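You operate a simulated robot arm through the tools that you are given. There is no shell and no other tool. Be economical: measure what you need, move in short steps, check, and stop when the job is done.

The job below is to be done with a simulated robot arm. You get a single attempt, and the scene is never put back.

TASK
Fetch the red oil can and stand it on top of the small jar.

The check looks at the end state, three seconds after you hand in, the way a careful person would. Anything else that was tipped, shoved, dropped, spilled or broken makes it a failure.

THE ROBOT
A 7-joint arm with a two-finger parallel gripper, fixed in place. Base frame: the origin is at the foot of the arm, x ahead of it, y to its left, z up; the work surface is at about z = 0. Units: m, rad, N and s.
With the tool pointing down near the work surface it reaches from about 0.24 to 0.62 m from the base axis. Its first joint turns from -1.152 to 1.152 rad. Payload 2.6 kg.
The TCP is the grasp point between the finger pads, 0.03 m short of the fingertips. In the tool frame z runs along the fingers and y along their closing line. The gripper opens to 0.094 m. The fingers are 0.028 m wide and 0.01 m thick; the gripper's body (0.05 by 0.096 m) begins 0.055 m behind the TCP.
Orientation is told as [roll, pitch, yaw] about the base's x, y, z axes, in that order, counted from this pose: with the fingers straight down and closing along the base's y, the tool's x points along the base's -x, its y along +y and its z along -z.

THE INTERFACE
- The arm moves only by the tool apply_moves. Its argument "increments" is a list of rows, each an object of numbers (a shift or turn left out is 0, a gripper value left out holds the last): "gripper": the closure in counts, from 0 (fully open) to 255 (shut); "dx", "dy", "dz": the shift along the tool's x, y, z in m; "spin": the turn about the tool's z in degrees. In form: [{"gripper": .., "dx": .., "dy": .., "dz": .., "spin": ..}, ...]. A call has 1 to 20 rows; each row is the pose to reach, as a shift and turn from the pose commanded when the call began, along the tool's axes at that moment. Each row takes 0.2 s and may step no farther than 0.05 m and 0.15 rad from the row before; otherwise, or with a gripper value out of range, the whole call is refused. A pose out of reach is approached as far as the arm can. The call stops where the force on the tool passes 40 N (or 10 N more than at its start, if that is more) or the arm is blocked; 0.2 s more then pass. The fingers move at their own pace (about 0.072 m/s each) and stop on an object; they squeeze with about 44 N. The grip force told is the motor's: it shows also when the fingers shut on nothing. Time passes only in rows, and 0.2 s behind the last, so rows that repeat a pose let the fingers close. The reply holds the time, the measured pose of the TCP, the force on the tool along the base axes, the opening and the grip force, in the units named above and with some noise, and new pictures: "pictures" is both (left out), scene, wrist or none.
- Cameras (640 x 400 px; columns grow to the right, rows downward): "scene" is fixed at [0.0508, 0.4604, 0.5507]; the picture's right is [-0.50, -0.87, 0.00], its down [-0.62, 0.36, -0.70] and it looks along [0.61, -0.35, -0.71] (base axes); focal length 298 px, centre (320, 200). "wrist" rides on the gripper at [-0.037, 0, -0.058] in the tool frame; the picture's right is [0.00, -1.00, 0.00], its down [0.97, 0.00, -0.24] and it looks along [0.24, 0.00, 0.97] (tool axes); focal length 218 px, centre (320, 200). There is no depth. A picture from a camera that has moved, and an enlarged one, comes with that camera's place and axes in the base frame and with its lens.
- enlarge(camera, box): a new picture of the part [left, top, right, bottom] of that camera's present view, enlarged. It takes no simulated time.
- finish_job(): hands the job in; it is judged then, once.

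Work in short steps. Places have to be worked out from the pictures, the camera data and where the tool is seen: move nearer, look again, correct. Check each grasp and each placing, and mend what went wrong. You have 90 turns and 150 pictures in all, those below and enlarged ones among them. Open the gripper and draw the arm clear of the work before you hand the job in, unless the task says otherwise; then end with one line.

The tools are called after "Emit:" as name(argument=value, ...) on one line, values as JSON. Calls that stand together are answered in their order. apply_moves: Moves the arm, as the interface text tells. Its arguments: {"type":"object","properties":{"increments":{"type":"array","items":{"type":"object","properties":{"gripper":{"type":"number"},"dx":{"type":"number"},"dy":{"type":"number"},"dz":{"type":"number"},"spin":{"type":"number"}}}},"pictures":{"type":"string","enum":["both","scene","wrist","none"]}},"required":["increments"]} The other tools are called the same way: enlarge (camera, box) takes an enlarged picture of a part of a camera's view; finish_job () hands the job in.

At the start:

```text
clock: 0.0
position: [0.2061, 0.26, 0.3564]
orientation: [0.0, -0.001, 0.001]
contact_force: [0.7, -0.7, 0.3]
gripper_width: 0.094
finger_force: 0.0
```

scene: 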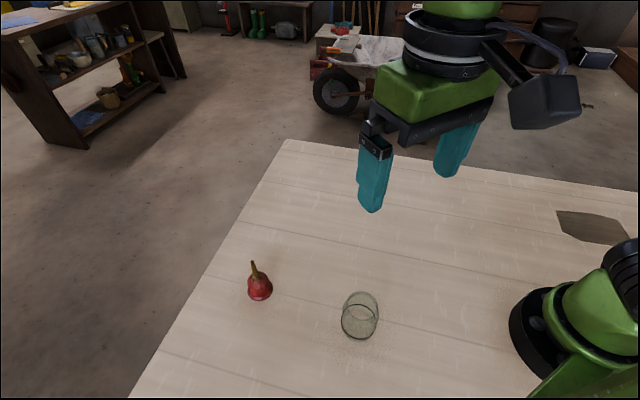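
wrist: 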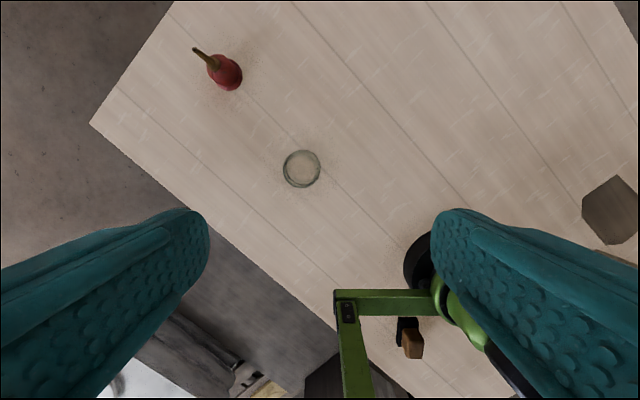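

I'll take enlarged views of the can and the jar first, to judge their size and shape.

Emit:
enlarge(camera="scene", box=[220, 240, 400, 352])

Emit:
enlarge(camera="wrist", box=[170, 20, 362, 200])

```text
3.56 times, centred on (310, 296) of scene
camera zoom: at [0.0508, 0.4604, 0.5507], right [-0.5, -0.87, 0.0], down [-0.62, 0.36, -0.7], along [0.61, -0.35, -0.71], focal length 1058 px, centre (356, -141)
```

zoom: 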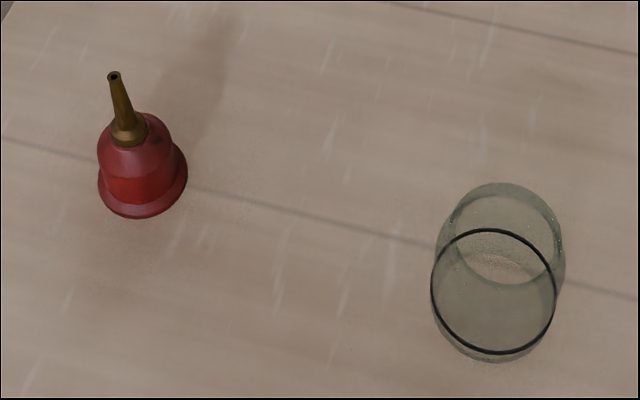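

```text
2.22 times, centred on (266, 110) of wrist
camera zoom: at [0.2424, 0.2585, 0.4148], right [0.0, -1.0, 0.0], down [-0.97, 0.0, 0.24], along [-0.24, 0.0, -0.97], focal length 485 px, centre (440, 400)
```

zoom: 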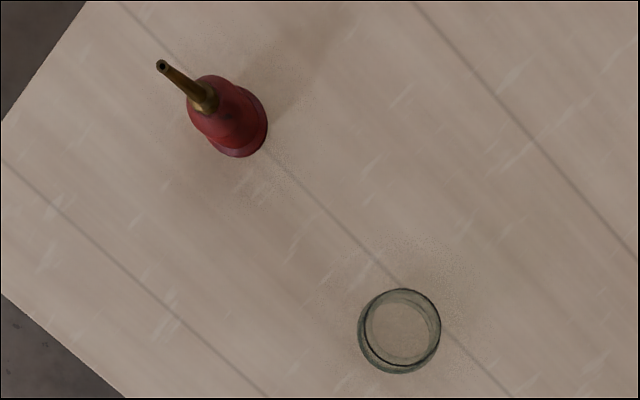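

The can stands near (0.357, 0.418), about 0.11 tall. The jar is near (0.205, 0.29), but I can't tell whether its top is open. I'll lower the camera over the jar for a closer look.

Emit:
apply_moves(increments=[{"dx": -0.01, "dy": 0.01, "dz": 0.04}, {"dx": -0.015, "dy": 0.03, "dz": 0.08}, {"dx": -0.02, "dy": 0.03, "dz": 0.11}])

Emit:
enlarge(camera="wrist", box=[220, 100, 420, 225])

```text
clock: 0.8
position: [0.2259, 0.2911, 0.2469]
orientation: [0.0, -0.001, 0.002]
contact_force: [-0.1, 0.5, -0.8]
gripper_width: 0.0939
finger_force: 0.0
camera wrist: at [0.2624, 0.2897, 0.3054], right [0.0, -1.0, 0.0], down [-0.97, 0.0, 0.24], along [-0.24, 0.0, -0.97], focal length 218 px, centre (320, 200)
```

scene: 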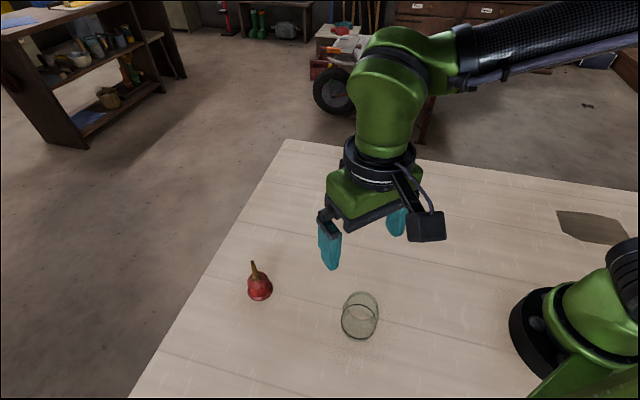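
wrist: 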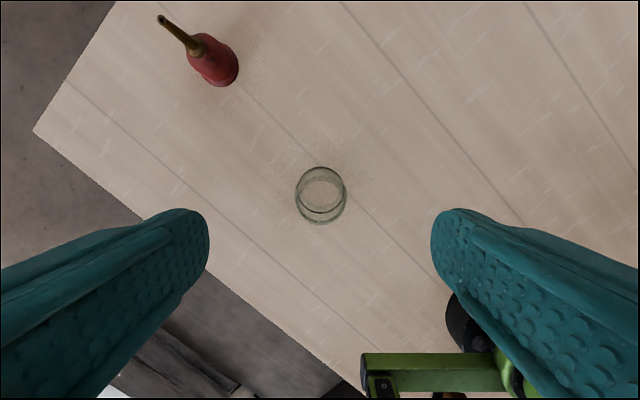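

```text
3.20 times, centred on (320, 162) of wrist
camera zoom: at [0.2624, 0.2897, 0.3054], right [0.0, -1.0, 0.0], down [-0.97, 0.0, 0.24], along [-0.24, 0.0, -0.97], focal length 698 px, centre (320, 320)
```

zoom: 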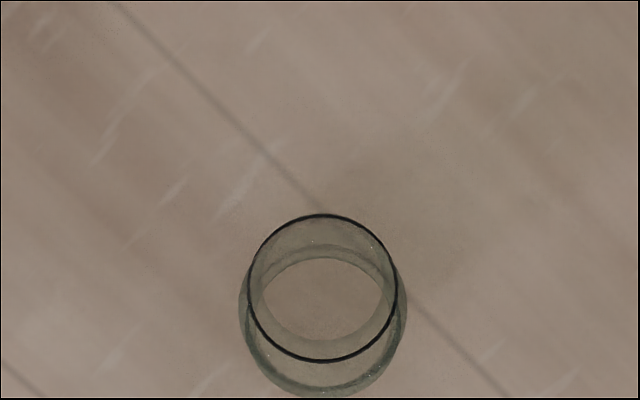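

I can't yet make out the jar's geometry, so I'll zoom in harder from both cameras.

Emit:
enlarge(camera="scene", box=[330, 282, 394, 346])

Emit:
enlarge(camera="wrist", box=[285, 155, 360, 230])

Emit:
enlarge(camera="scene", box=[235, 252, 285, 306])

```text
6.25 times, centred on (362, 314) of scene
camera zoom: at [0.0508, 0.4604, 0.5507], right [-0.5, -0.87, 0.0], down [-0.62, 0.36, -0.7], along [0.61, -0.35, -0.71], focal length 1860 px, centre (58, -512)
```

zoom: 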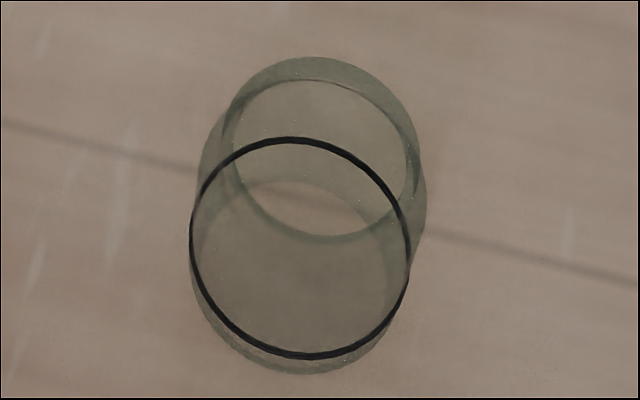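

```text
5.33 times, centred on (322, 192) of wrist
camera zoom: at [0.2624, 0.2897, 0.3054], right [0.0, -1.0, 0.0], down [-0.97, 0.0, 0.24], along [-0.24, 0.0, -0.97], focal length 1164 px, centre (307, 240)
```

zoom: 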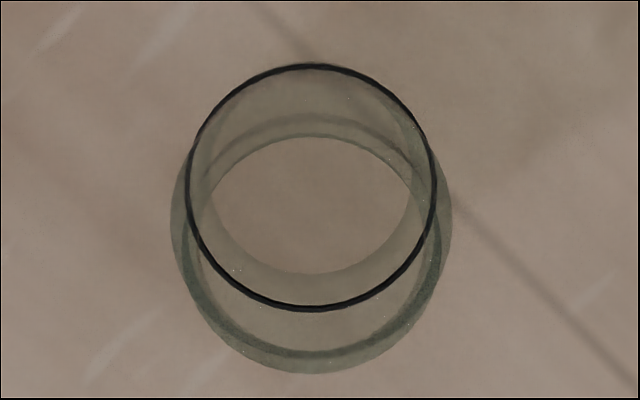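

```text
7.41 times, centred on (260, 279) of scene
camera zoom: at [0.0508, 0.4604, 0.5507], right [-0.5, -0.87, 0.0], down [-0.62, 0.36, -0.7], along [0.61, -0.35, -0.71], focal length 2204 px, centre (764, -385)
```

zoom: 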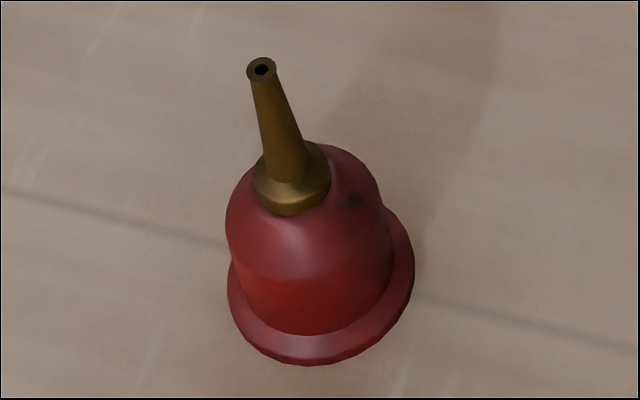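

The jar seems about 0.066 wide and 0.075 to 0.08 tall, with a narrower top about 0.055 across. The can's foot is about 0.05. I need to know if the top is closed or open, and exactly how wide it is, so I'll look from nearer.

Emit:
apply_moves(increments=[{"dx": 0.008, "dy": -0.001, "dz": 0.04}, {"dx": 0.016, "dy": -0.002, "dz": 0.08}, {"dx": 0.023, "dy": -0.003, "dz": 0.105}], pictures="wrist")

Emit:
enlarge(camera="wrist", box=[240, 130, 400, 280])

```text
clock: 1.6
position: [0.2022, 0.2864, 0.1408]
orientation: [-0.001, 0.001, 0.0]
contact_force: [0.1, 0.6, -0.3]
gripper_width: 0.0939
finger_force: 0.1
camera wrist: at [0.2383, 0.286, 0.199], right [0.0, -1.0, 0.0], down [-0.97, 0.0, 0.24], along [-0.24, 0.0, -0.97], focal length 218 px, centre (320, 200)
```

wrist: 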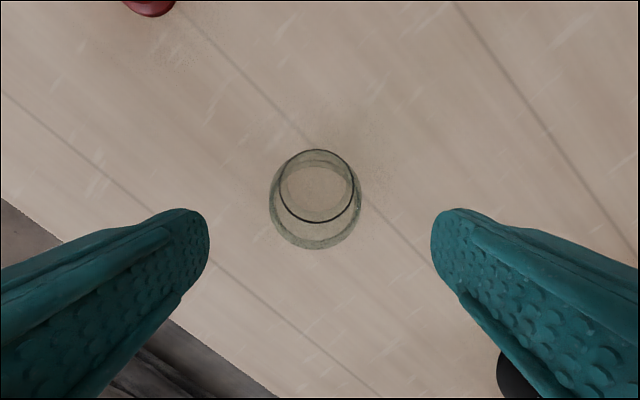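

```text
2.67 times, centred on (320, 205) of wrist
camera zoom: at [0.2383, 0.286, 0.199], right [0.0, -1.0, 0.0], down [-0.97, 0.0, 0.24], along [-0.24, 0.0, -0.97], focal length 582 px, centre (320, 187)
```

zoom: 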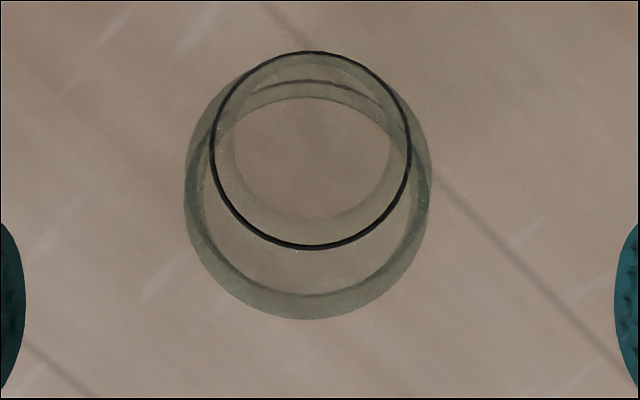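

The jar top looks like a rim about 0.054 outside and 0.043 inside, at z≈0.073. The can's foot, about 0.050, would sit across it if centred. I'll rise and move towards the can, which also gives me a slanting view of the jar.

Emit:
apply_moves(increments=[{"dz": -0.04}, {"dx": -0.02, "dy": 0.02, "dz": -0.07}, {"dx": -0.05, "dy": 0.05, "dz": -0.08}, {"dx": -0.08, "dy": 0.08, "dz": -0.08}, {"dx": -0.11, "dy": 0.11, "dz": -0.08}, {"dx": -0.133, "dy": 0.134, "dz": -0.08}, {"dx": -0.133, "dy": 0.134, "dz": -0.08}], pictures="both")

Emit:
enlarge(camera="wrist", box=[240, 120, 560, 340])

```text
clock: 3.2
position: [0.337, 0.4215, 0.2206]
orientation: [-0.001, 0.001, -0.001]
contact_force: [-0.4, 0.7, 0.1]
gripper_width: 0.094
finger_force: 0.0
camera wrist: at [0.3733, 0.4205, 0.2796], right [0.0, -1.0, 0.0], down [-0.97, 0.0, 0.24], along [-0.24, 0.0, -0.97], focal length 218 px, centre (320, 200)
```

scene: 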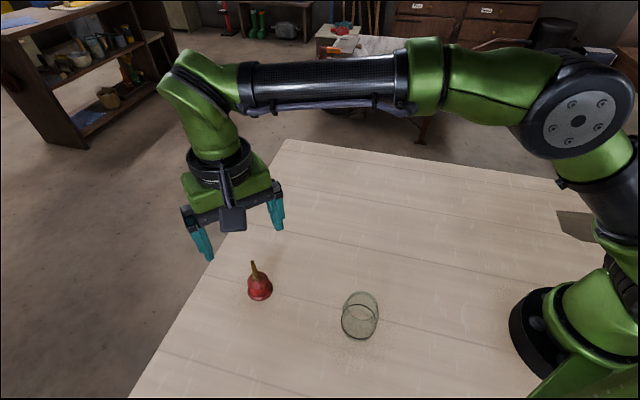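
wrist: 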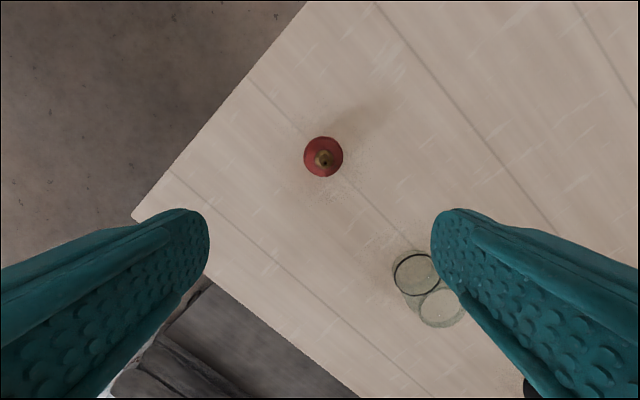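

```text
1.82 times, centred on (400, 230) of wrist
camera zoom: at [0.3733, 0.4205, 0.2796], right [0.0, -1.0, 0.0], down [-0.97, 0.0, 0.24], along [-0.24, 0.0, -0.97], focal length 397 px, centre (174, 146)
```

zoom: 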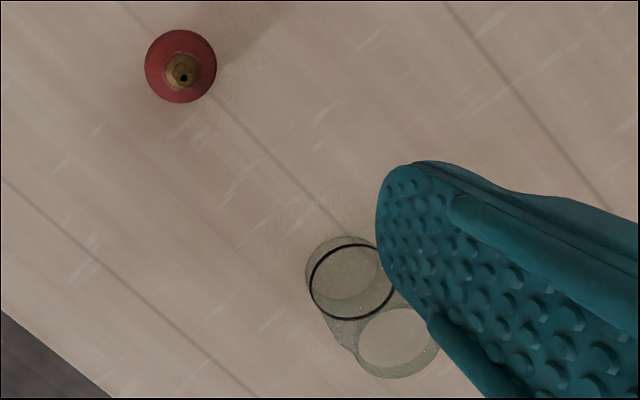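

The finger partly hides the jar. I'll shift about 0.07 to -y for a clear slanting view.

Emit:
apply_moves(increments=[{"dy": -0.035}, {"dy": -0.07}, {"dy": -0.07}], pictures="none")

Emit:
enlarge(camera="wrist", box=[310, 230, 430, 340])

Emit:
enlarge(camera="wrist", box=[210, 110, 310, 200])

```text
clock: 4.0
position: [0.3374, 0.3498, 0.2218]
orientation: [0.0, 0.001, 0.001]
contact_force: [-0.3, 0.5, -0.5]
gripper_width: 0.0941
finger_force: 0.1
```

```text
3.64 times, centred on (370, 285) of wrist
camera zoom: at [0.3731, 0.3491, 0.2796], right [0.0, -1.0, 0.0], down [-0.97, 0.0, 0.24], along [-0.24, 0.0, -0.97], focal length 794 px, centre (138, -109)
```

zoom: 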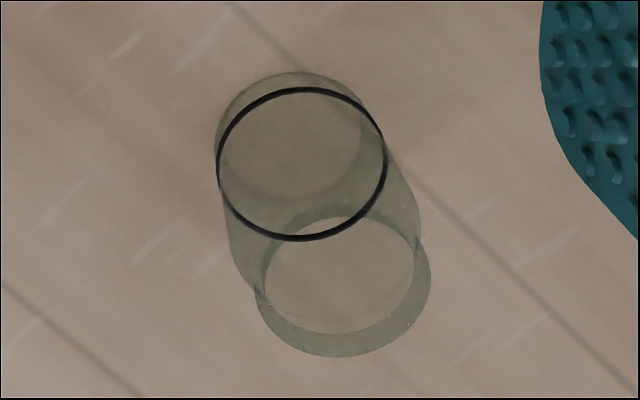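

```text
4.44 times, centred on (260, 155) of wrist
camera zoom: at [0.3731, 0.3491, 0.2796], right [0.0, -1.0, 0.0], down [-0.97, 0.0, 0.24], along [-0.24, 0.0, -0.97], focal length 970 px, centre (587, 400)
```

zoom: 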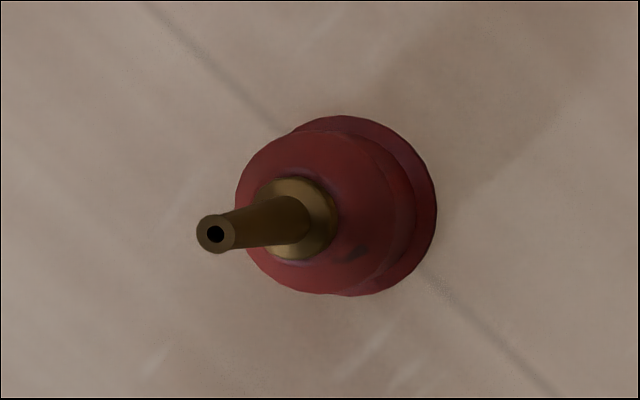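

The jar is an open-mouthed glass, with its rim about 0.054 outside and 0.045 inside at z≈0.073, near (0.20, 0.287). Several rays agree on the can: axis (0.3605, 0.4167), foot about 0.051, body about 0.042, tip at z≈0.102. I'll go above it and check centring.

Emit:
apply_moves(increments=[{"dx": -0.008, "dy": 0.03}, {"dx": -0.016, "dy": 0.05, "dz": 0.01}, {"dx": -0.0231, "dy": 0.0669, "dz": 0.03}, {"dx": -0.0231, "dy": 0.0669, "dz": 0.06}, {"dx": -0.0231, "dy": 0.0669, "dz": 0.06}], pictures="both")

```text
clock: 5.2
position: [0.3604, 0.4159, 0.1606]
orientation: [0.001, 0.0, 0.001]
contact_force: [-0.1, 0.5, -0.6]
gripper_width: 0.0942
finger_force: 0.0
camera wrist: at [0.3968, 0.4153, 0.2184], right [0.0, -1.0, 0.0], down [-0.97, 0.0, 0.24], along [-0.24, 0.0, -0.97], focal length 218 px, centre (320, 200)
```

scene: 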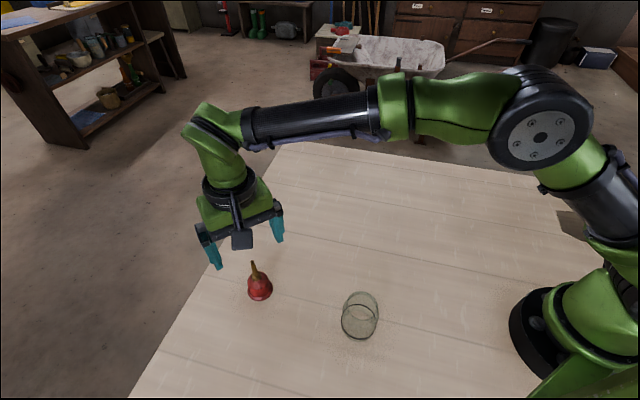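
wrist: 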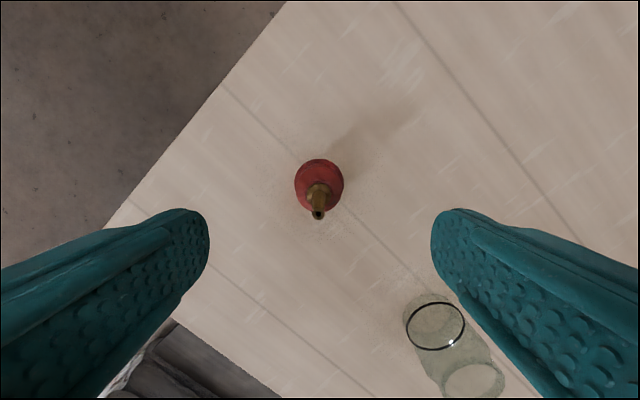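

Centred in y. I'll enlarge to pin the tip height before going down.

Emit:
enlarge(camera="wrist", box=[280, 150, 360, 230])

```text
5.00 times, centred on (320, 190) of wrist
camera zoom: at [0.3968, 0.4153, 0.2184], right [0.0, -1.0, 0.0], down [-0.97, 0.0, 0.24], along [-0.24, 0.0, -0.97], focal length 1091 px, centre (320, 250)
```

zoom: 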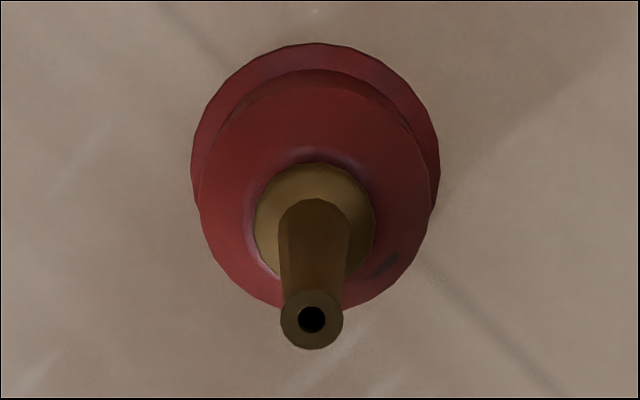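

The tip is at about 0.105 at most and the widest part of the body is at z≈0.03. A TCP height of 0.055 puts the pads on the body and leaves the palm about 5 mm above the tip. I'll descend.

Emit:
apply_moves(increments=[{"dz": 0.03}, {"dz": 0.06}, {"dz": 0.08}, {"dz": 0.095}, {"dz": 0.1055}, {"dz": 0.1055}], pictures="both")

```text
clock: 6.6
position: [0.3587, 0.4183, 0.0539]
orientation: [0.0, 0.001, 0.001]
contact_force: [0.5, -0.2, -0.2]
gripper_width: 0.094
finger_force: 0.0
camera wrist: at [0.3962, 0.417, 0.113], right [0.0, -1.0, 0.0], down [-0.97, 0.0, 0.24], along [-0.24, 0.0, -0.97], focal length 218 px, centre (320, 200)
```

scene: 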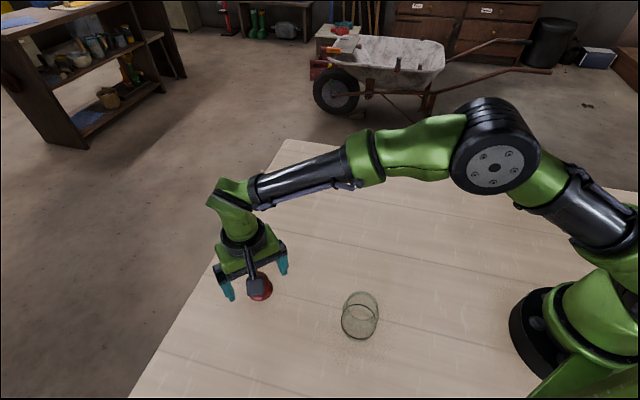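
wrist: 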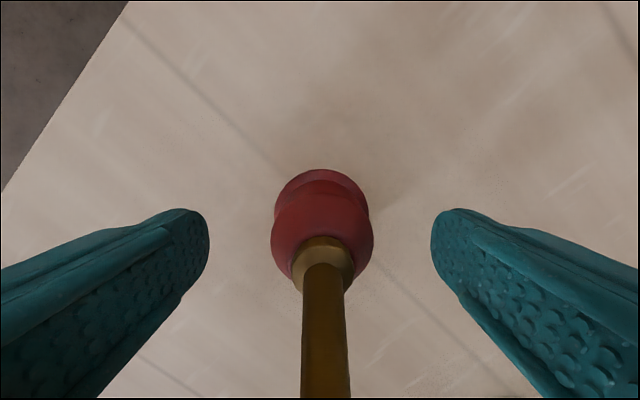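

No contact so far, and the can sits midway between the fingers. I'll close the gripper.

Emit:
apply_moves(increments=[{"gripper": 100}, {"gripper": 140}, {"gripper": 255}, {"gripper": 255}, {"gripper": 255}, {"gripper": 255}], pictures="both")

```text
clock: 8.0
position: [0.3602, 0.4173, 0.0548]
orientation: [0.001, -0.001, 0.001]
contact_force: [-0.7, -0.6, 1.2]
gripper_width: 0.0389
finger_force: 44.3
camera wrist: at [0.3963, 0.4169, 0.1133], right [0.0, -1.0, 0.0], down [-0.97, 0.0, 0.24], along [-0.24, 0.0, -0.97], focal length 218 px, centre (320, 200)
```

scene: 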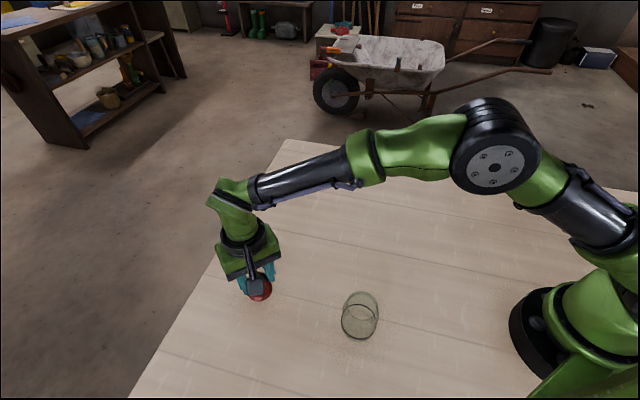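
wrist: 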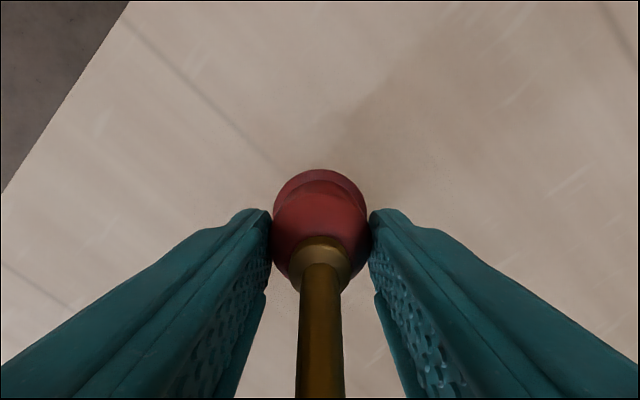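

Gripped at 0.039. I'll lift slowly and check the hold.

Emit:
apply_moves(increments=[{"dz": -0.01}, {"dz": -0.03}, {"dz": -0.06}, {"dz": -0.1}, {"dz": -0.13}, {"dz": -0.13}], pictures="both")

Emit:
enlarge(camera="scene", box=[180, 160, 320, 300])

```text
clock: 9.4
position: [0.3572, 0.4179, 0.1881]
orientation: [0.0, 0.0, 0.001]
contact_force: [-0.2, 0.3, -0.8]
gripper_width: 0.0388
finger_force: 44.6
camera wrist: at [0.3946, 0.4172, 0.2462], right [0.0, -1.0, 0.0], down [-0.97, 0.0, 0.24], along [-0.24, 0.0, -0.97], focal length 218 px, centre (320, 200)
```

scene: 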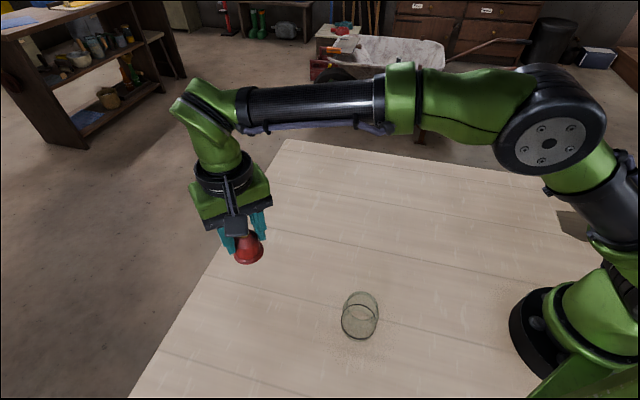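
wrist: 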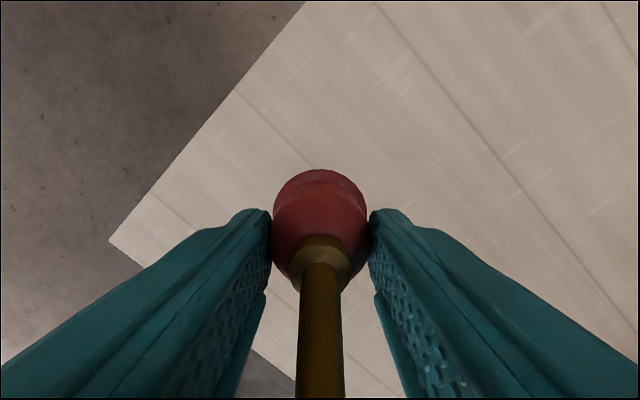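

```text
2.86 times, centred on (250, 230) of scene
camera zoom: at [0.0508, 0.4604, 0.5507], right [-0.5, -0.87, 0.0], down [-0.62, 0.36, -0.7], along [0.61, -0.35, -0.71], focal length 850 px, centre (520, 114)
```

zoom: 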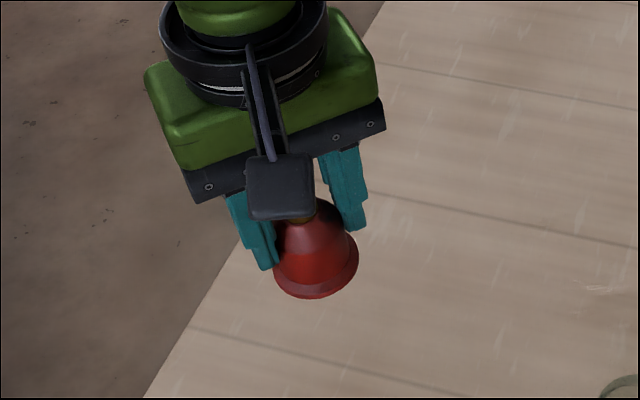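

Held firmly and upright, with the foot 0.055 below the TCP. To fix the jar's xy well, I'll put the camera almost straight above the rim. The height error hardly matters there, and the held can stays clear.

Emit:
apply_moves(increments=[{"dx": 0.02, "dy": -0.013, "dz": -0.01}, {"dx": 0.05, "dy": -0.032, "dz": -0.012}, {"dx": 0.085, "dy": -0.055, "dz": -0.012}, {"dx": 0.12, "dy": -0.077, "dz": -0.012}, {"dx": 0.155, "dy": -0.1, "dz": -0.012}, {"dx": 0.185, "dy": -0.119, "dz": -0.012}, {"dx": 0.202, "dy": -0.13, "dz": -0.012}, {"dx": 0.202, "dy": -0.13, "dz": -0.012}, {"dx": 0.202, "dy": -0.13, "dz": -0.012}], pictures="both")

Emit:
enlarge(camera="wrist", box=[270, 90, 370, 190])

```text
clock: 11.4
position: [0.1575, 0.2864, 0.1993]
orientation: [0.002, 0.001, 0.0]
contact_force: [1.0, 0.1, -0.3]
gripper_width: 0.0387
finger_force: 43.7
camera wrist: at [0.1932, 0.2864, 0.2579], right [0.0, -1.0, 0.0], down [-0.97, 0.0, 0.24], along [-0.24, 0.0, -0.97], focal length 218 px, centre (320, 200)
```

scene: 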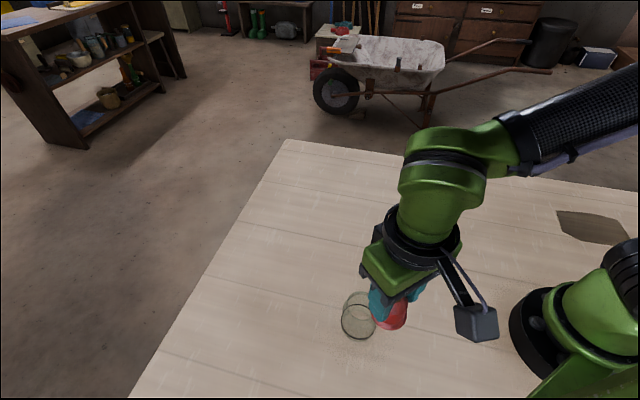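
wrist: 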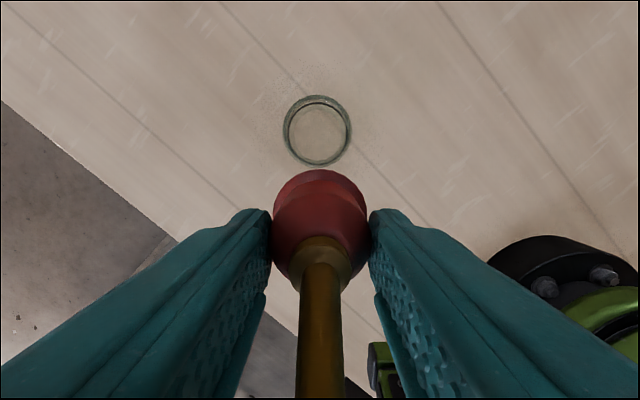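

```text
4.00 times, centred on (320, 140) of wrist
camera zoom: at [0.1932, 0.2864, 0.2579], right [0.0, -1.0, 0.0], down [-0.97, 0.0, 0.24], along [-0.24, 0.0, -0.97], focal length 873 px, centre (320, 440)
```

zoom: 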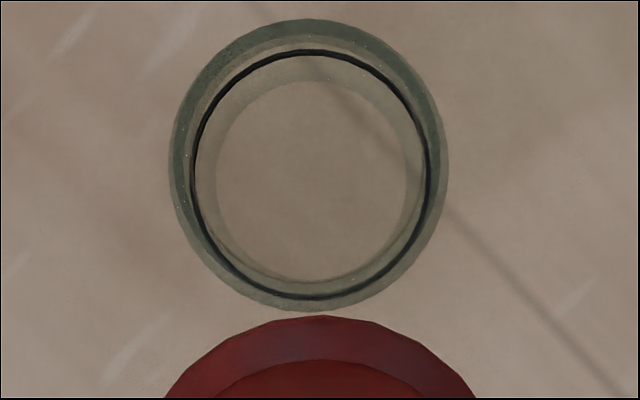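

The view from almost straight above gives the jar axis at about (0.205, 0.289), with the rim at z≈0.075 to 0.078. The can is centred on the TCP. I'll move over the jar with the foot still about 25 mm above the rim, and check.

Emit:
apply_moves(increments=[{"dx": -0.02, "dy": 0.001}, {"dx": -0.04, "dy": 0.0017}, {"dx": -0.0477, "dy": 0.0017, "dz": 0.01}, {"dx": -0.0477, "dy": 0.0017, "dz": 0.035}, {"dx": -0.0477, "dy": 0.0017, "dz": 0.04}, {"dx": -0.0477, "dy": 0.0017, "dz": 0.04}], pictures="wrist")

Emit:
enlarge(camera="scene", box=[300, 230, 440, 350])

Emit:
enlarge(camera="wrist", box=[260, 140, 380, 240])

```text
clock: 12.8
position: [0.2031, 0.2891, 0.1581]
orientation: [0.0, 0.0, -0.001]
contact_force: [0.1, 0.1, -1.0]
gripper_width: 0.0389
finger_force: 43.9
camera wrist: at [0.2405, 0.2882, 0.2168], right [0.0, -1.0, 0.0], down [-0.97, 0.0, 0.24], along [-0.24, 0.0, -0.97], focal length 218 px, centre (320, 200)
```

wrist: 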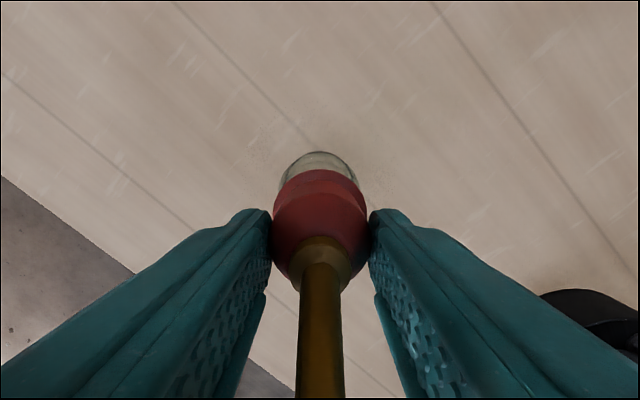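

```text
3.33 times, centred on (370, 290) of scene
camera zoom: at [0.0508, 0.4604, 0.5507], right [-0.5, -0.87, 0.0], down [-0.62, 0.36, -0.7], along [0.61, -0.35, -0.71], focal length 992 px, centre (153, -100)
```

zoom: 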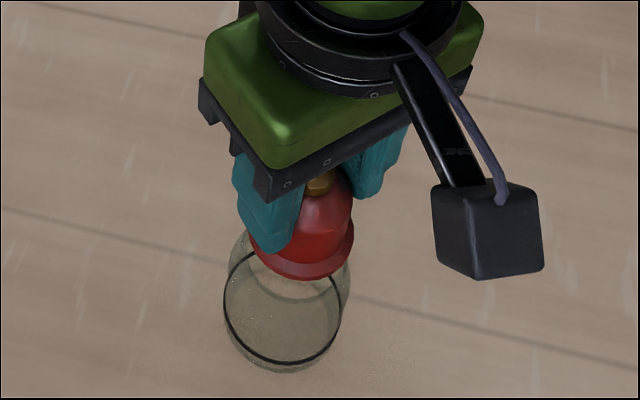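

```text
4.00 times, centred on (320, 190) of wrist
camera zoom: at [0.2405, 0.2882, 0.2168], right [0.0, -1.0, 0.0], down [-0.97, 0.0, 0.24], along [-0.24, 0.0, -0.97], focal length 873 px, centre (320, 240)
```

zoom: 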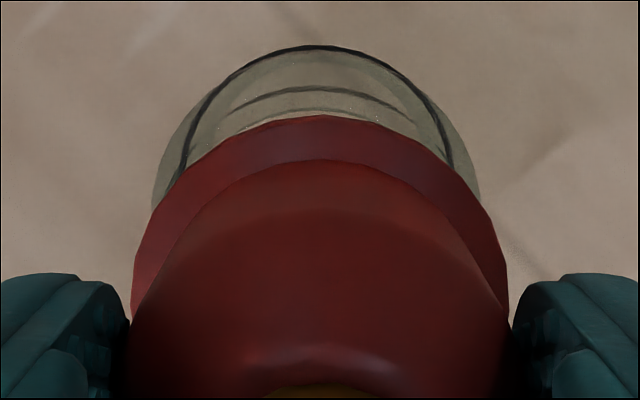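

Laterally the can is centred over the jar. I'll lower until the foot is just above the expected rim height, then check.

Emit:
apply_moves(increments=[{"dz": 0.008}, {"dz": 0.014}, {"dz": 0.018}, {"dz": 0.02}, {"dz": 0.02}], pictures="none")

Emit:
enlarge(camera="scene", box=[310, 250, 410, 350])

Emit:
enlarge(camera="wrist", box=[260, 140, 380, 240])

```text
clock: 14.0
position: [0.203, 0.2895, 0.1364]
orientation: [-0.002, -0.001, -0.002]
contact_force: [0.5, -0.1, -0.8]
gripper_width: 0.0387
finger_force: 44.0
```

```text
4.00 times, centred on (360, 300) of scene
camera zoom: at [0.0508, 0.4604, 0.5507], right [-0.5, -0.87, 0.0], down [-0.62, 0.36, -0.7], along [0.61, -0.35, -0.71], focal length 1190 px, centre (160, -200)
```

zoom: 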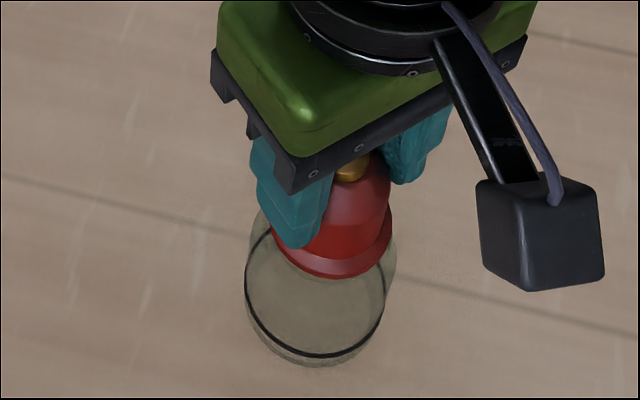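

```text
4.00 times, centred on (320, 190) of wrist
camera zoom: at [0.2409, 0.2885, 0.1962], right [0.0, -1.0, 0.0], down [-0.97, 0.0, 0.24], along [-0.24, 0.0, -0.97], focal length 873 px, centre (320, 240)
```

zoom: 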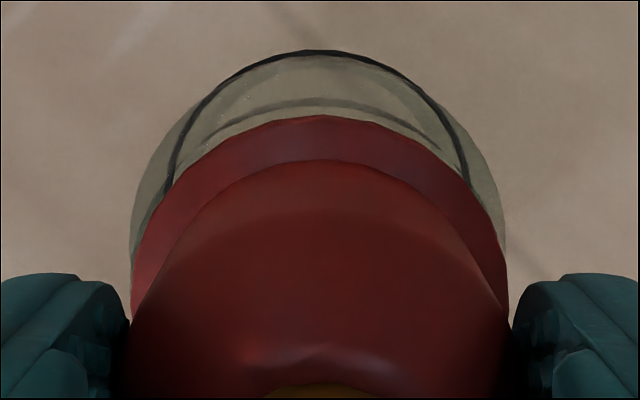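

The rim's far edge shows just outside the can's foot, so the can is centred to about 1 mm. I'll lower in small steps and watch the force.

Emit:
apply_moves(increments=[{"dz": 0.001}, {"dz": 0.002}, {"dz": 0.002}], pictures="none")

```text
clock: 14.8
position: [0.2046, 0.2896, 0.1364]
orientation: [-0.002, 0.0, 0.001]
contact_force: [0.3, -0.3, -1.1]
gripper_width: 0.0385
finger_force: 43.2
```

No contact yet, so I'll go down another 2 mm.

Emit:
apply_moves(increments=[{"dz": 0.001}, {"dz": 0.002}, {"dz": 0.002}], pictures="none")

```text
clock: 15.6
position: [0.2045, 0.2897, 0.1357]
orientation: [0.0, -0.003, -0.002]
contact_force: [-1.6, -7.9, 23.3]
gripper_width: 0.0388
finger_force: 44.2
```

Contact at TCP z≈0.1355, with 23 N up and a little sideways. I'll ease off 1 mm and look before releasing.

Emit:
apply_moves(increments=[{"dz": -0.001}, {"dz": -0.001}], pictures="none")

Emit:
enlarge(camera="scene", box=[320, 270, 400, 350])

Emit:
enlarge(camera="wrist", box=[260, 140, 380, 240])

```text
clock: 16.2
position: [0.204, 0.2899, 0.1338]
orientation: [0.0, 0.0, 0.001]
contact_force: [-0.4, -2.6, 17.3]
gripper_width: 0.0387
finger_force: 44.1
```

```text
5.00 times, centred on (360, 310) of scene
camera zoom: at [0.0508, 0.4603, 0.5508], right [-0.5, -0.87, 0.0], down [-0.62, 0.36, -0.7], along [0.61, -0.35, -0.71], focal length 1488 px, centre (120, -350)
```

zoom: 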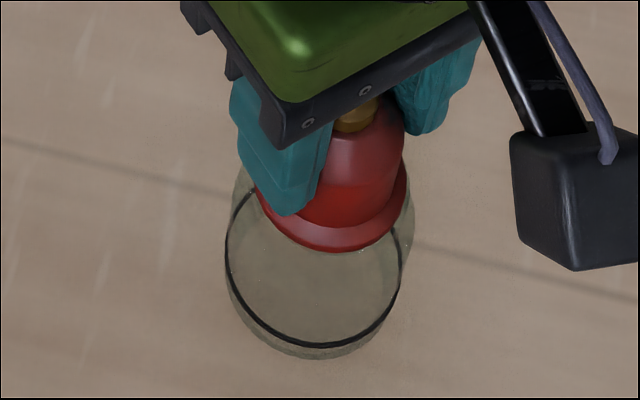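

```text
4.00 times, centred on (320, 190) of wrist
camera zoom: at [0.2413, 0.289, 0.193], right [0.0, -1.0, 0.0], down [-0.97, 0.0, 0.24], along [-0.24, 0.0, -0.97], focal length 873 px, centre (320, 240)
```

zoom: 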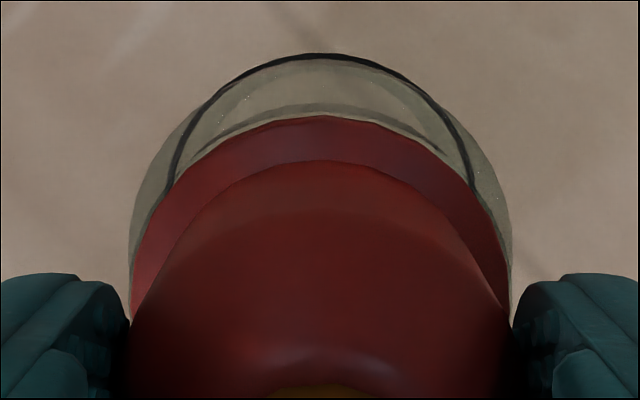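

The foot is on the rim and centred to within 1 mm. I'll ease off the remaining push so that the release is gentle.

Emit:
apply_moves(increments=[{"dz": -0.0007}, {"dz": -0.0007}], pictures="none")

```text
clock: 16.8
position: [0.2049, 0.2889, 0.1342]
orientation: [-0.002, 0.0, -0.001]
contact_force: [0.6, 1.8, 3.1]
gripper_width: 0.0387
finger_force: 44.0
```

Only about 3 N is left. I'll open the fingers gradually.

Emit:
apply_moves(increments=[{"gripper": 148}, {"gripper": 142}, {"gripper": 136}, {"gripper": 125}, {"gripper": 110}, {"gripper": 80}, {"gripper": 40}, {"gripper": 0}, {"gripper": 0}, {"gripper": 0}], pictures="both")

Emit:
enlarge(camera="scene", box=[320, 270, 400, 350])

```text
clock: 19.0
position: [0.2055, 0.2883, 0.1353]
orientation: [0.002, 0.001, 0.001]
contact_force: [-0.5, -0.8, 0.3]
gripper_width: 0.0939
finger_force: 0.1
camera wrist: at [0.2412, 0.2884, 0.1936], right [0.0, -1.0, 0.0], down [-0.97, 0.0, 0.24], along [-0.24, 0.0, -0.97], focal length 218 px, centre (320, 200)
```

scene: 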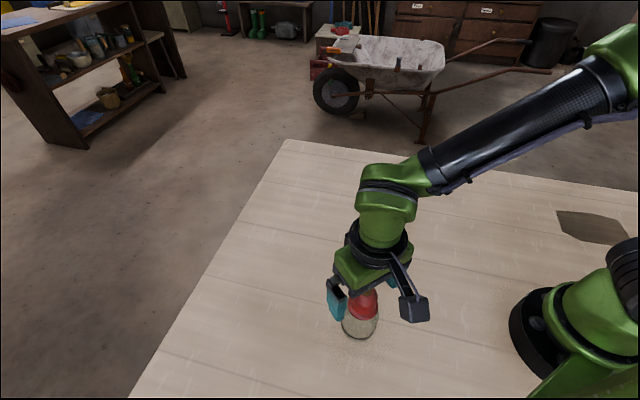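
wrist: 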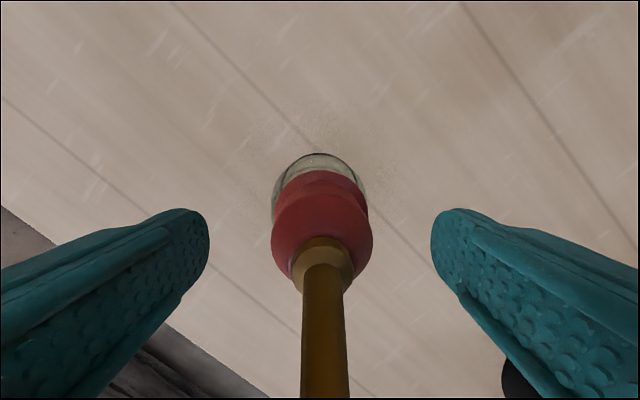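

```text
5.00 times, centred on (360, 310) of scene
camera zoom: at [0.0508, 0.4604, 0.5507], right [-0.5, -0.87, 0.0], down [-0.62, 0.36, -0.7], along [0.61, -0.35, -0.71], focal length 1488 px, centre (120, -350)
```

zoom: 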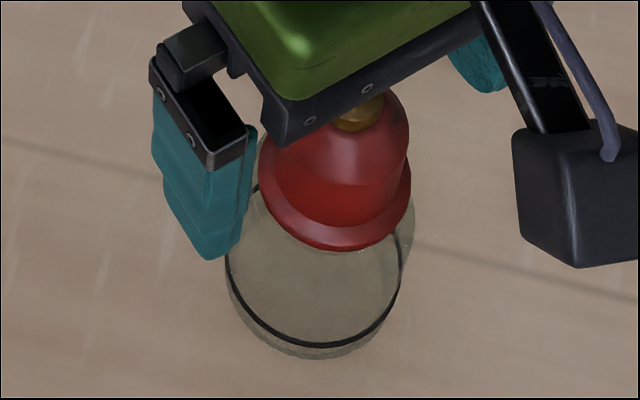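

The can stands free and upright on the jar. I'll go straight up until clear of the nozzle, then away to the side.

Emit:
apply_moves(increments=[{"dz": -0.01}, {"dz": -0.03}, {"dz": -0.06}, {"dz": -0.1}, {"dz": -0.13}, {"dz": -0.15}, {"dz": -0.15, "dx": -0.04}, {"dz": -0.15, "dx": -0.08}, {"dz": -0.15, "dx": -0.11}, {"dz": -0.15, "dx": -0.11}], pictures="both")

Emit:
enlarge(camera="scene", box=[310, 250, 410, 350])

```text
clock: 21.2
position: [0.3163, 0.2871, 0.2835]
orientation: [-0.001, -0.001, 0.0]
contact_force: [-0.8, 0.4, -0.5]
gripper_width: 0.094
finger_force: 0.2
camera wrist: at [0.3528, 0.2868, 0.3423], right [0.0, -1.0, 0.0], down [-0.97, 0.0, 0.24], along [-0.24, 0.0, -0.97], focal length 218 px, centre (320, 200)
```

scene: 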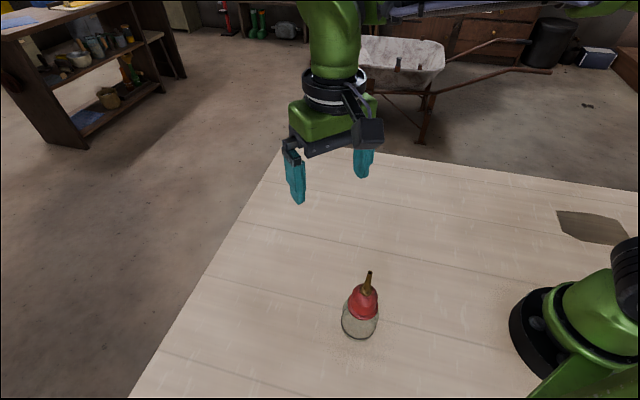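
wrist: 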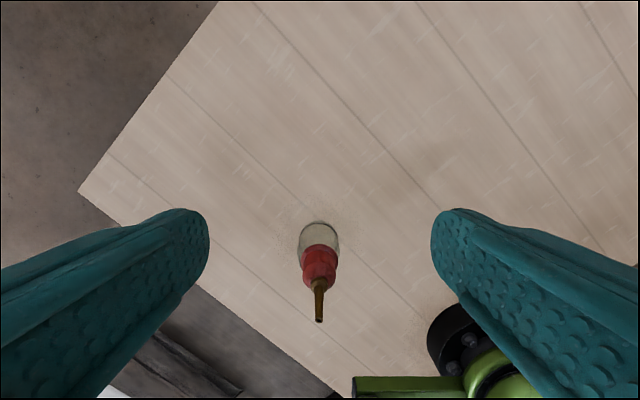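

```text
4.00 times, centred on (360, 300) of scene
camera zoom: at [0.0508, 0.4604, 0.5507], right [-0.5, -0.87, 0.0], down [-0.62, 0.36, -0.7], along [0.61, -0.35, -0.71], focal length 1190 px, centre (160, -200)
```

zoom: 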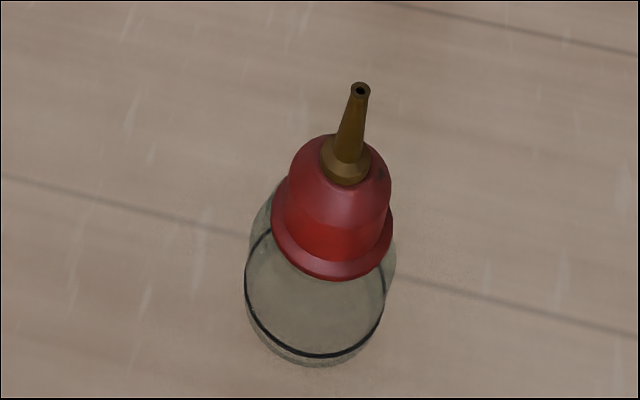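

The can stands upright and centred on the jar. The gripper is open and the arm is clear, so I'm handing in.

Emit:
finish_job()

```text
The job is handed in.
```

The red oil can is standing upright and centred on the rim of the small jar; nothing else was touched, and the arm is clear with the gripper open.
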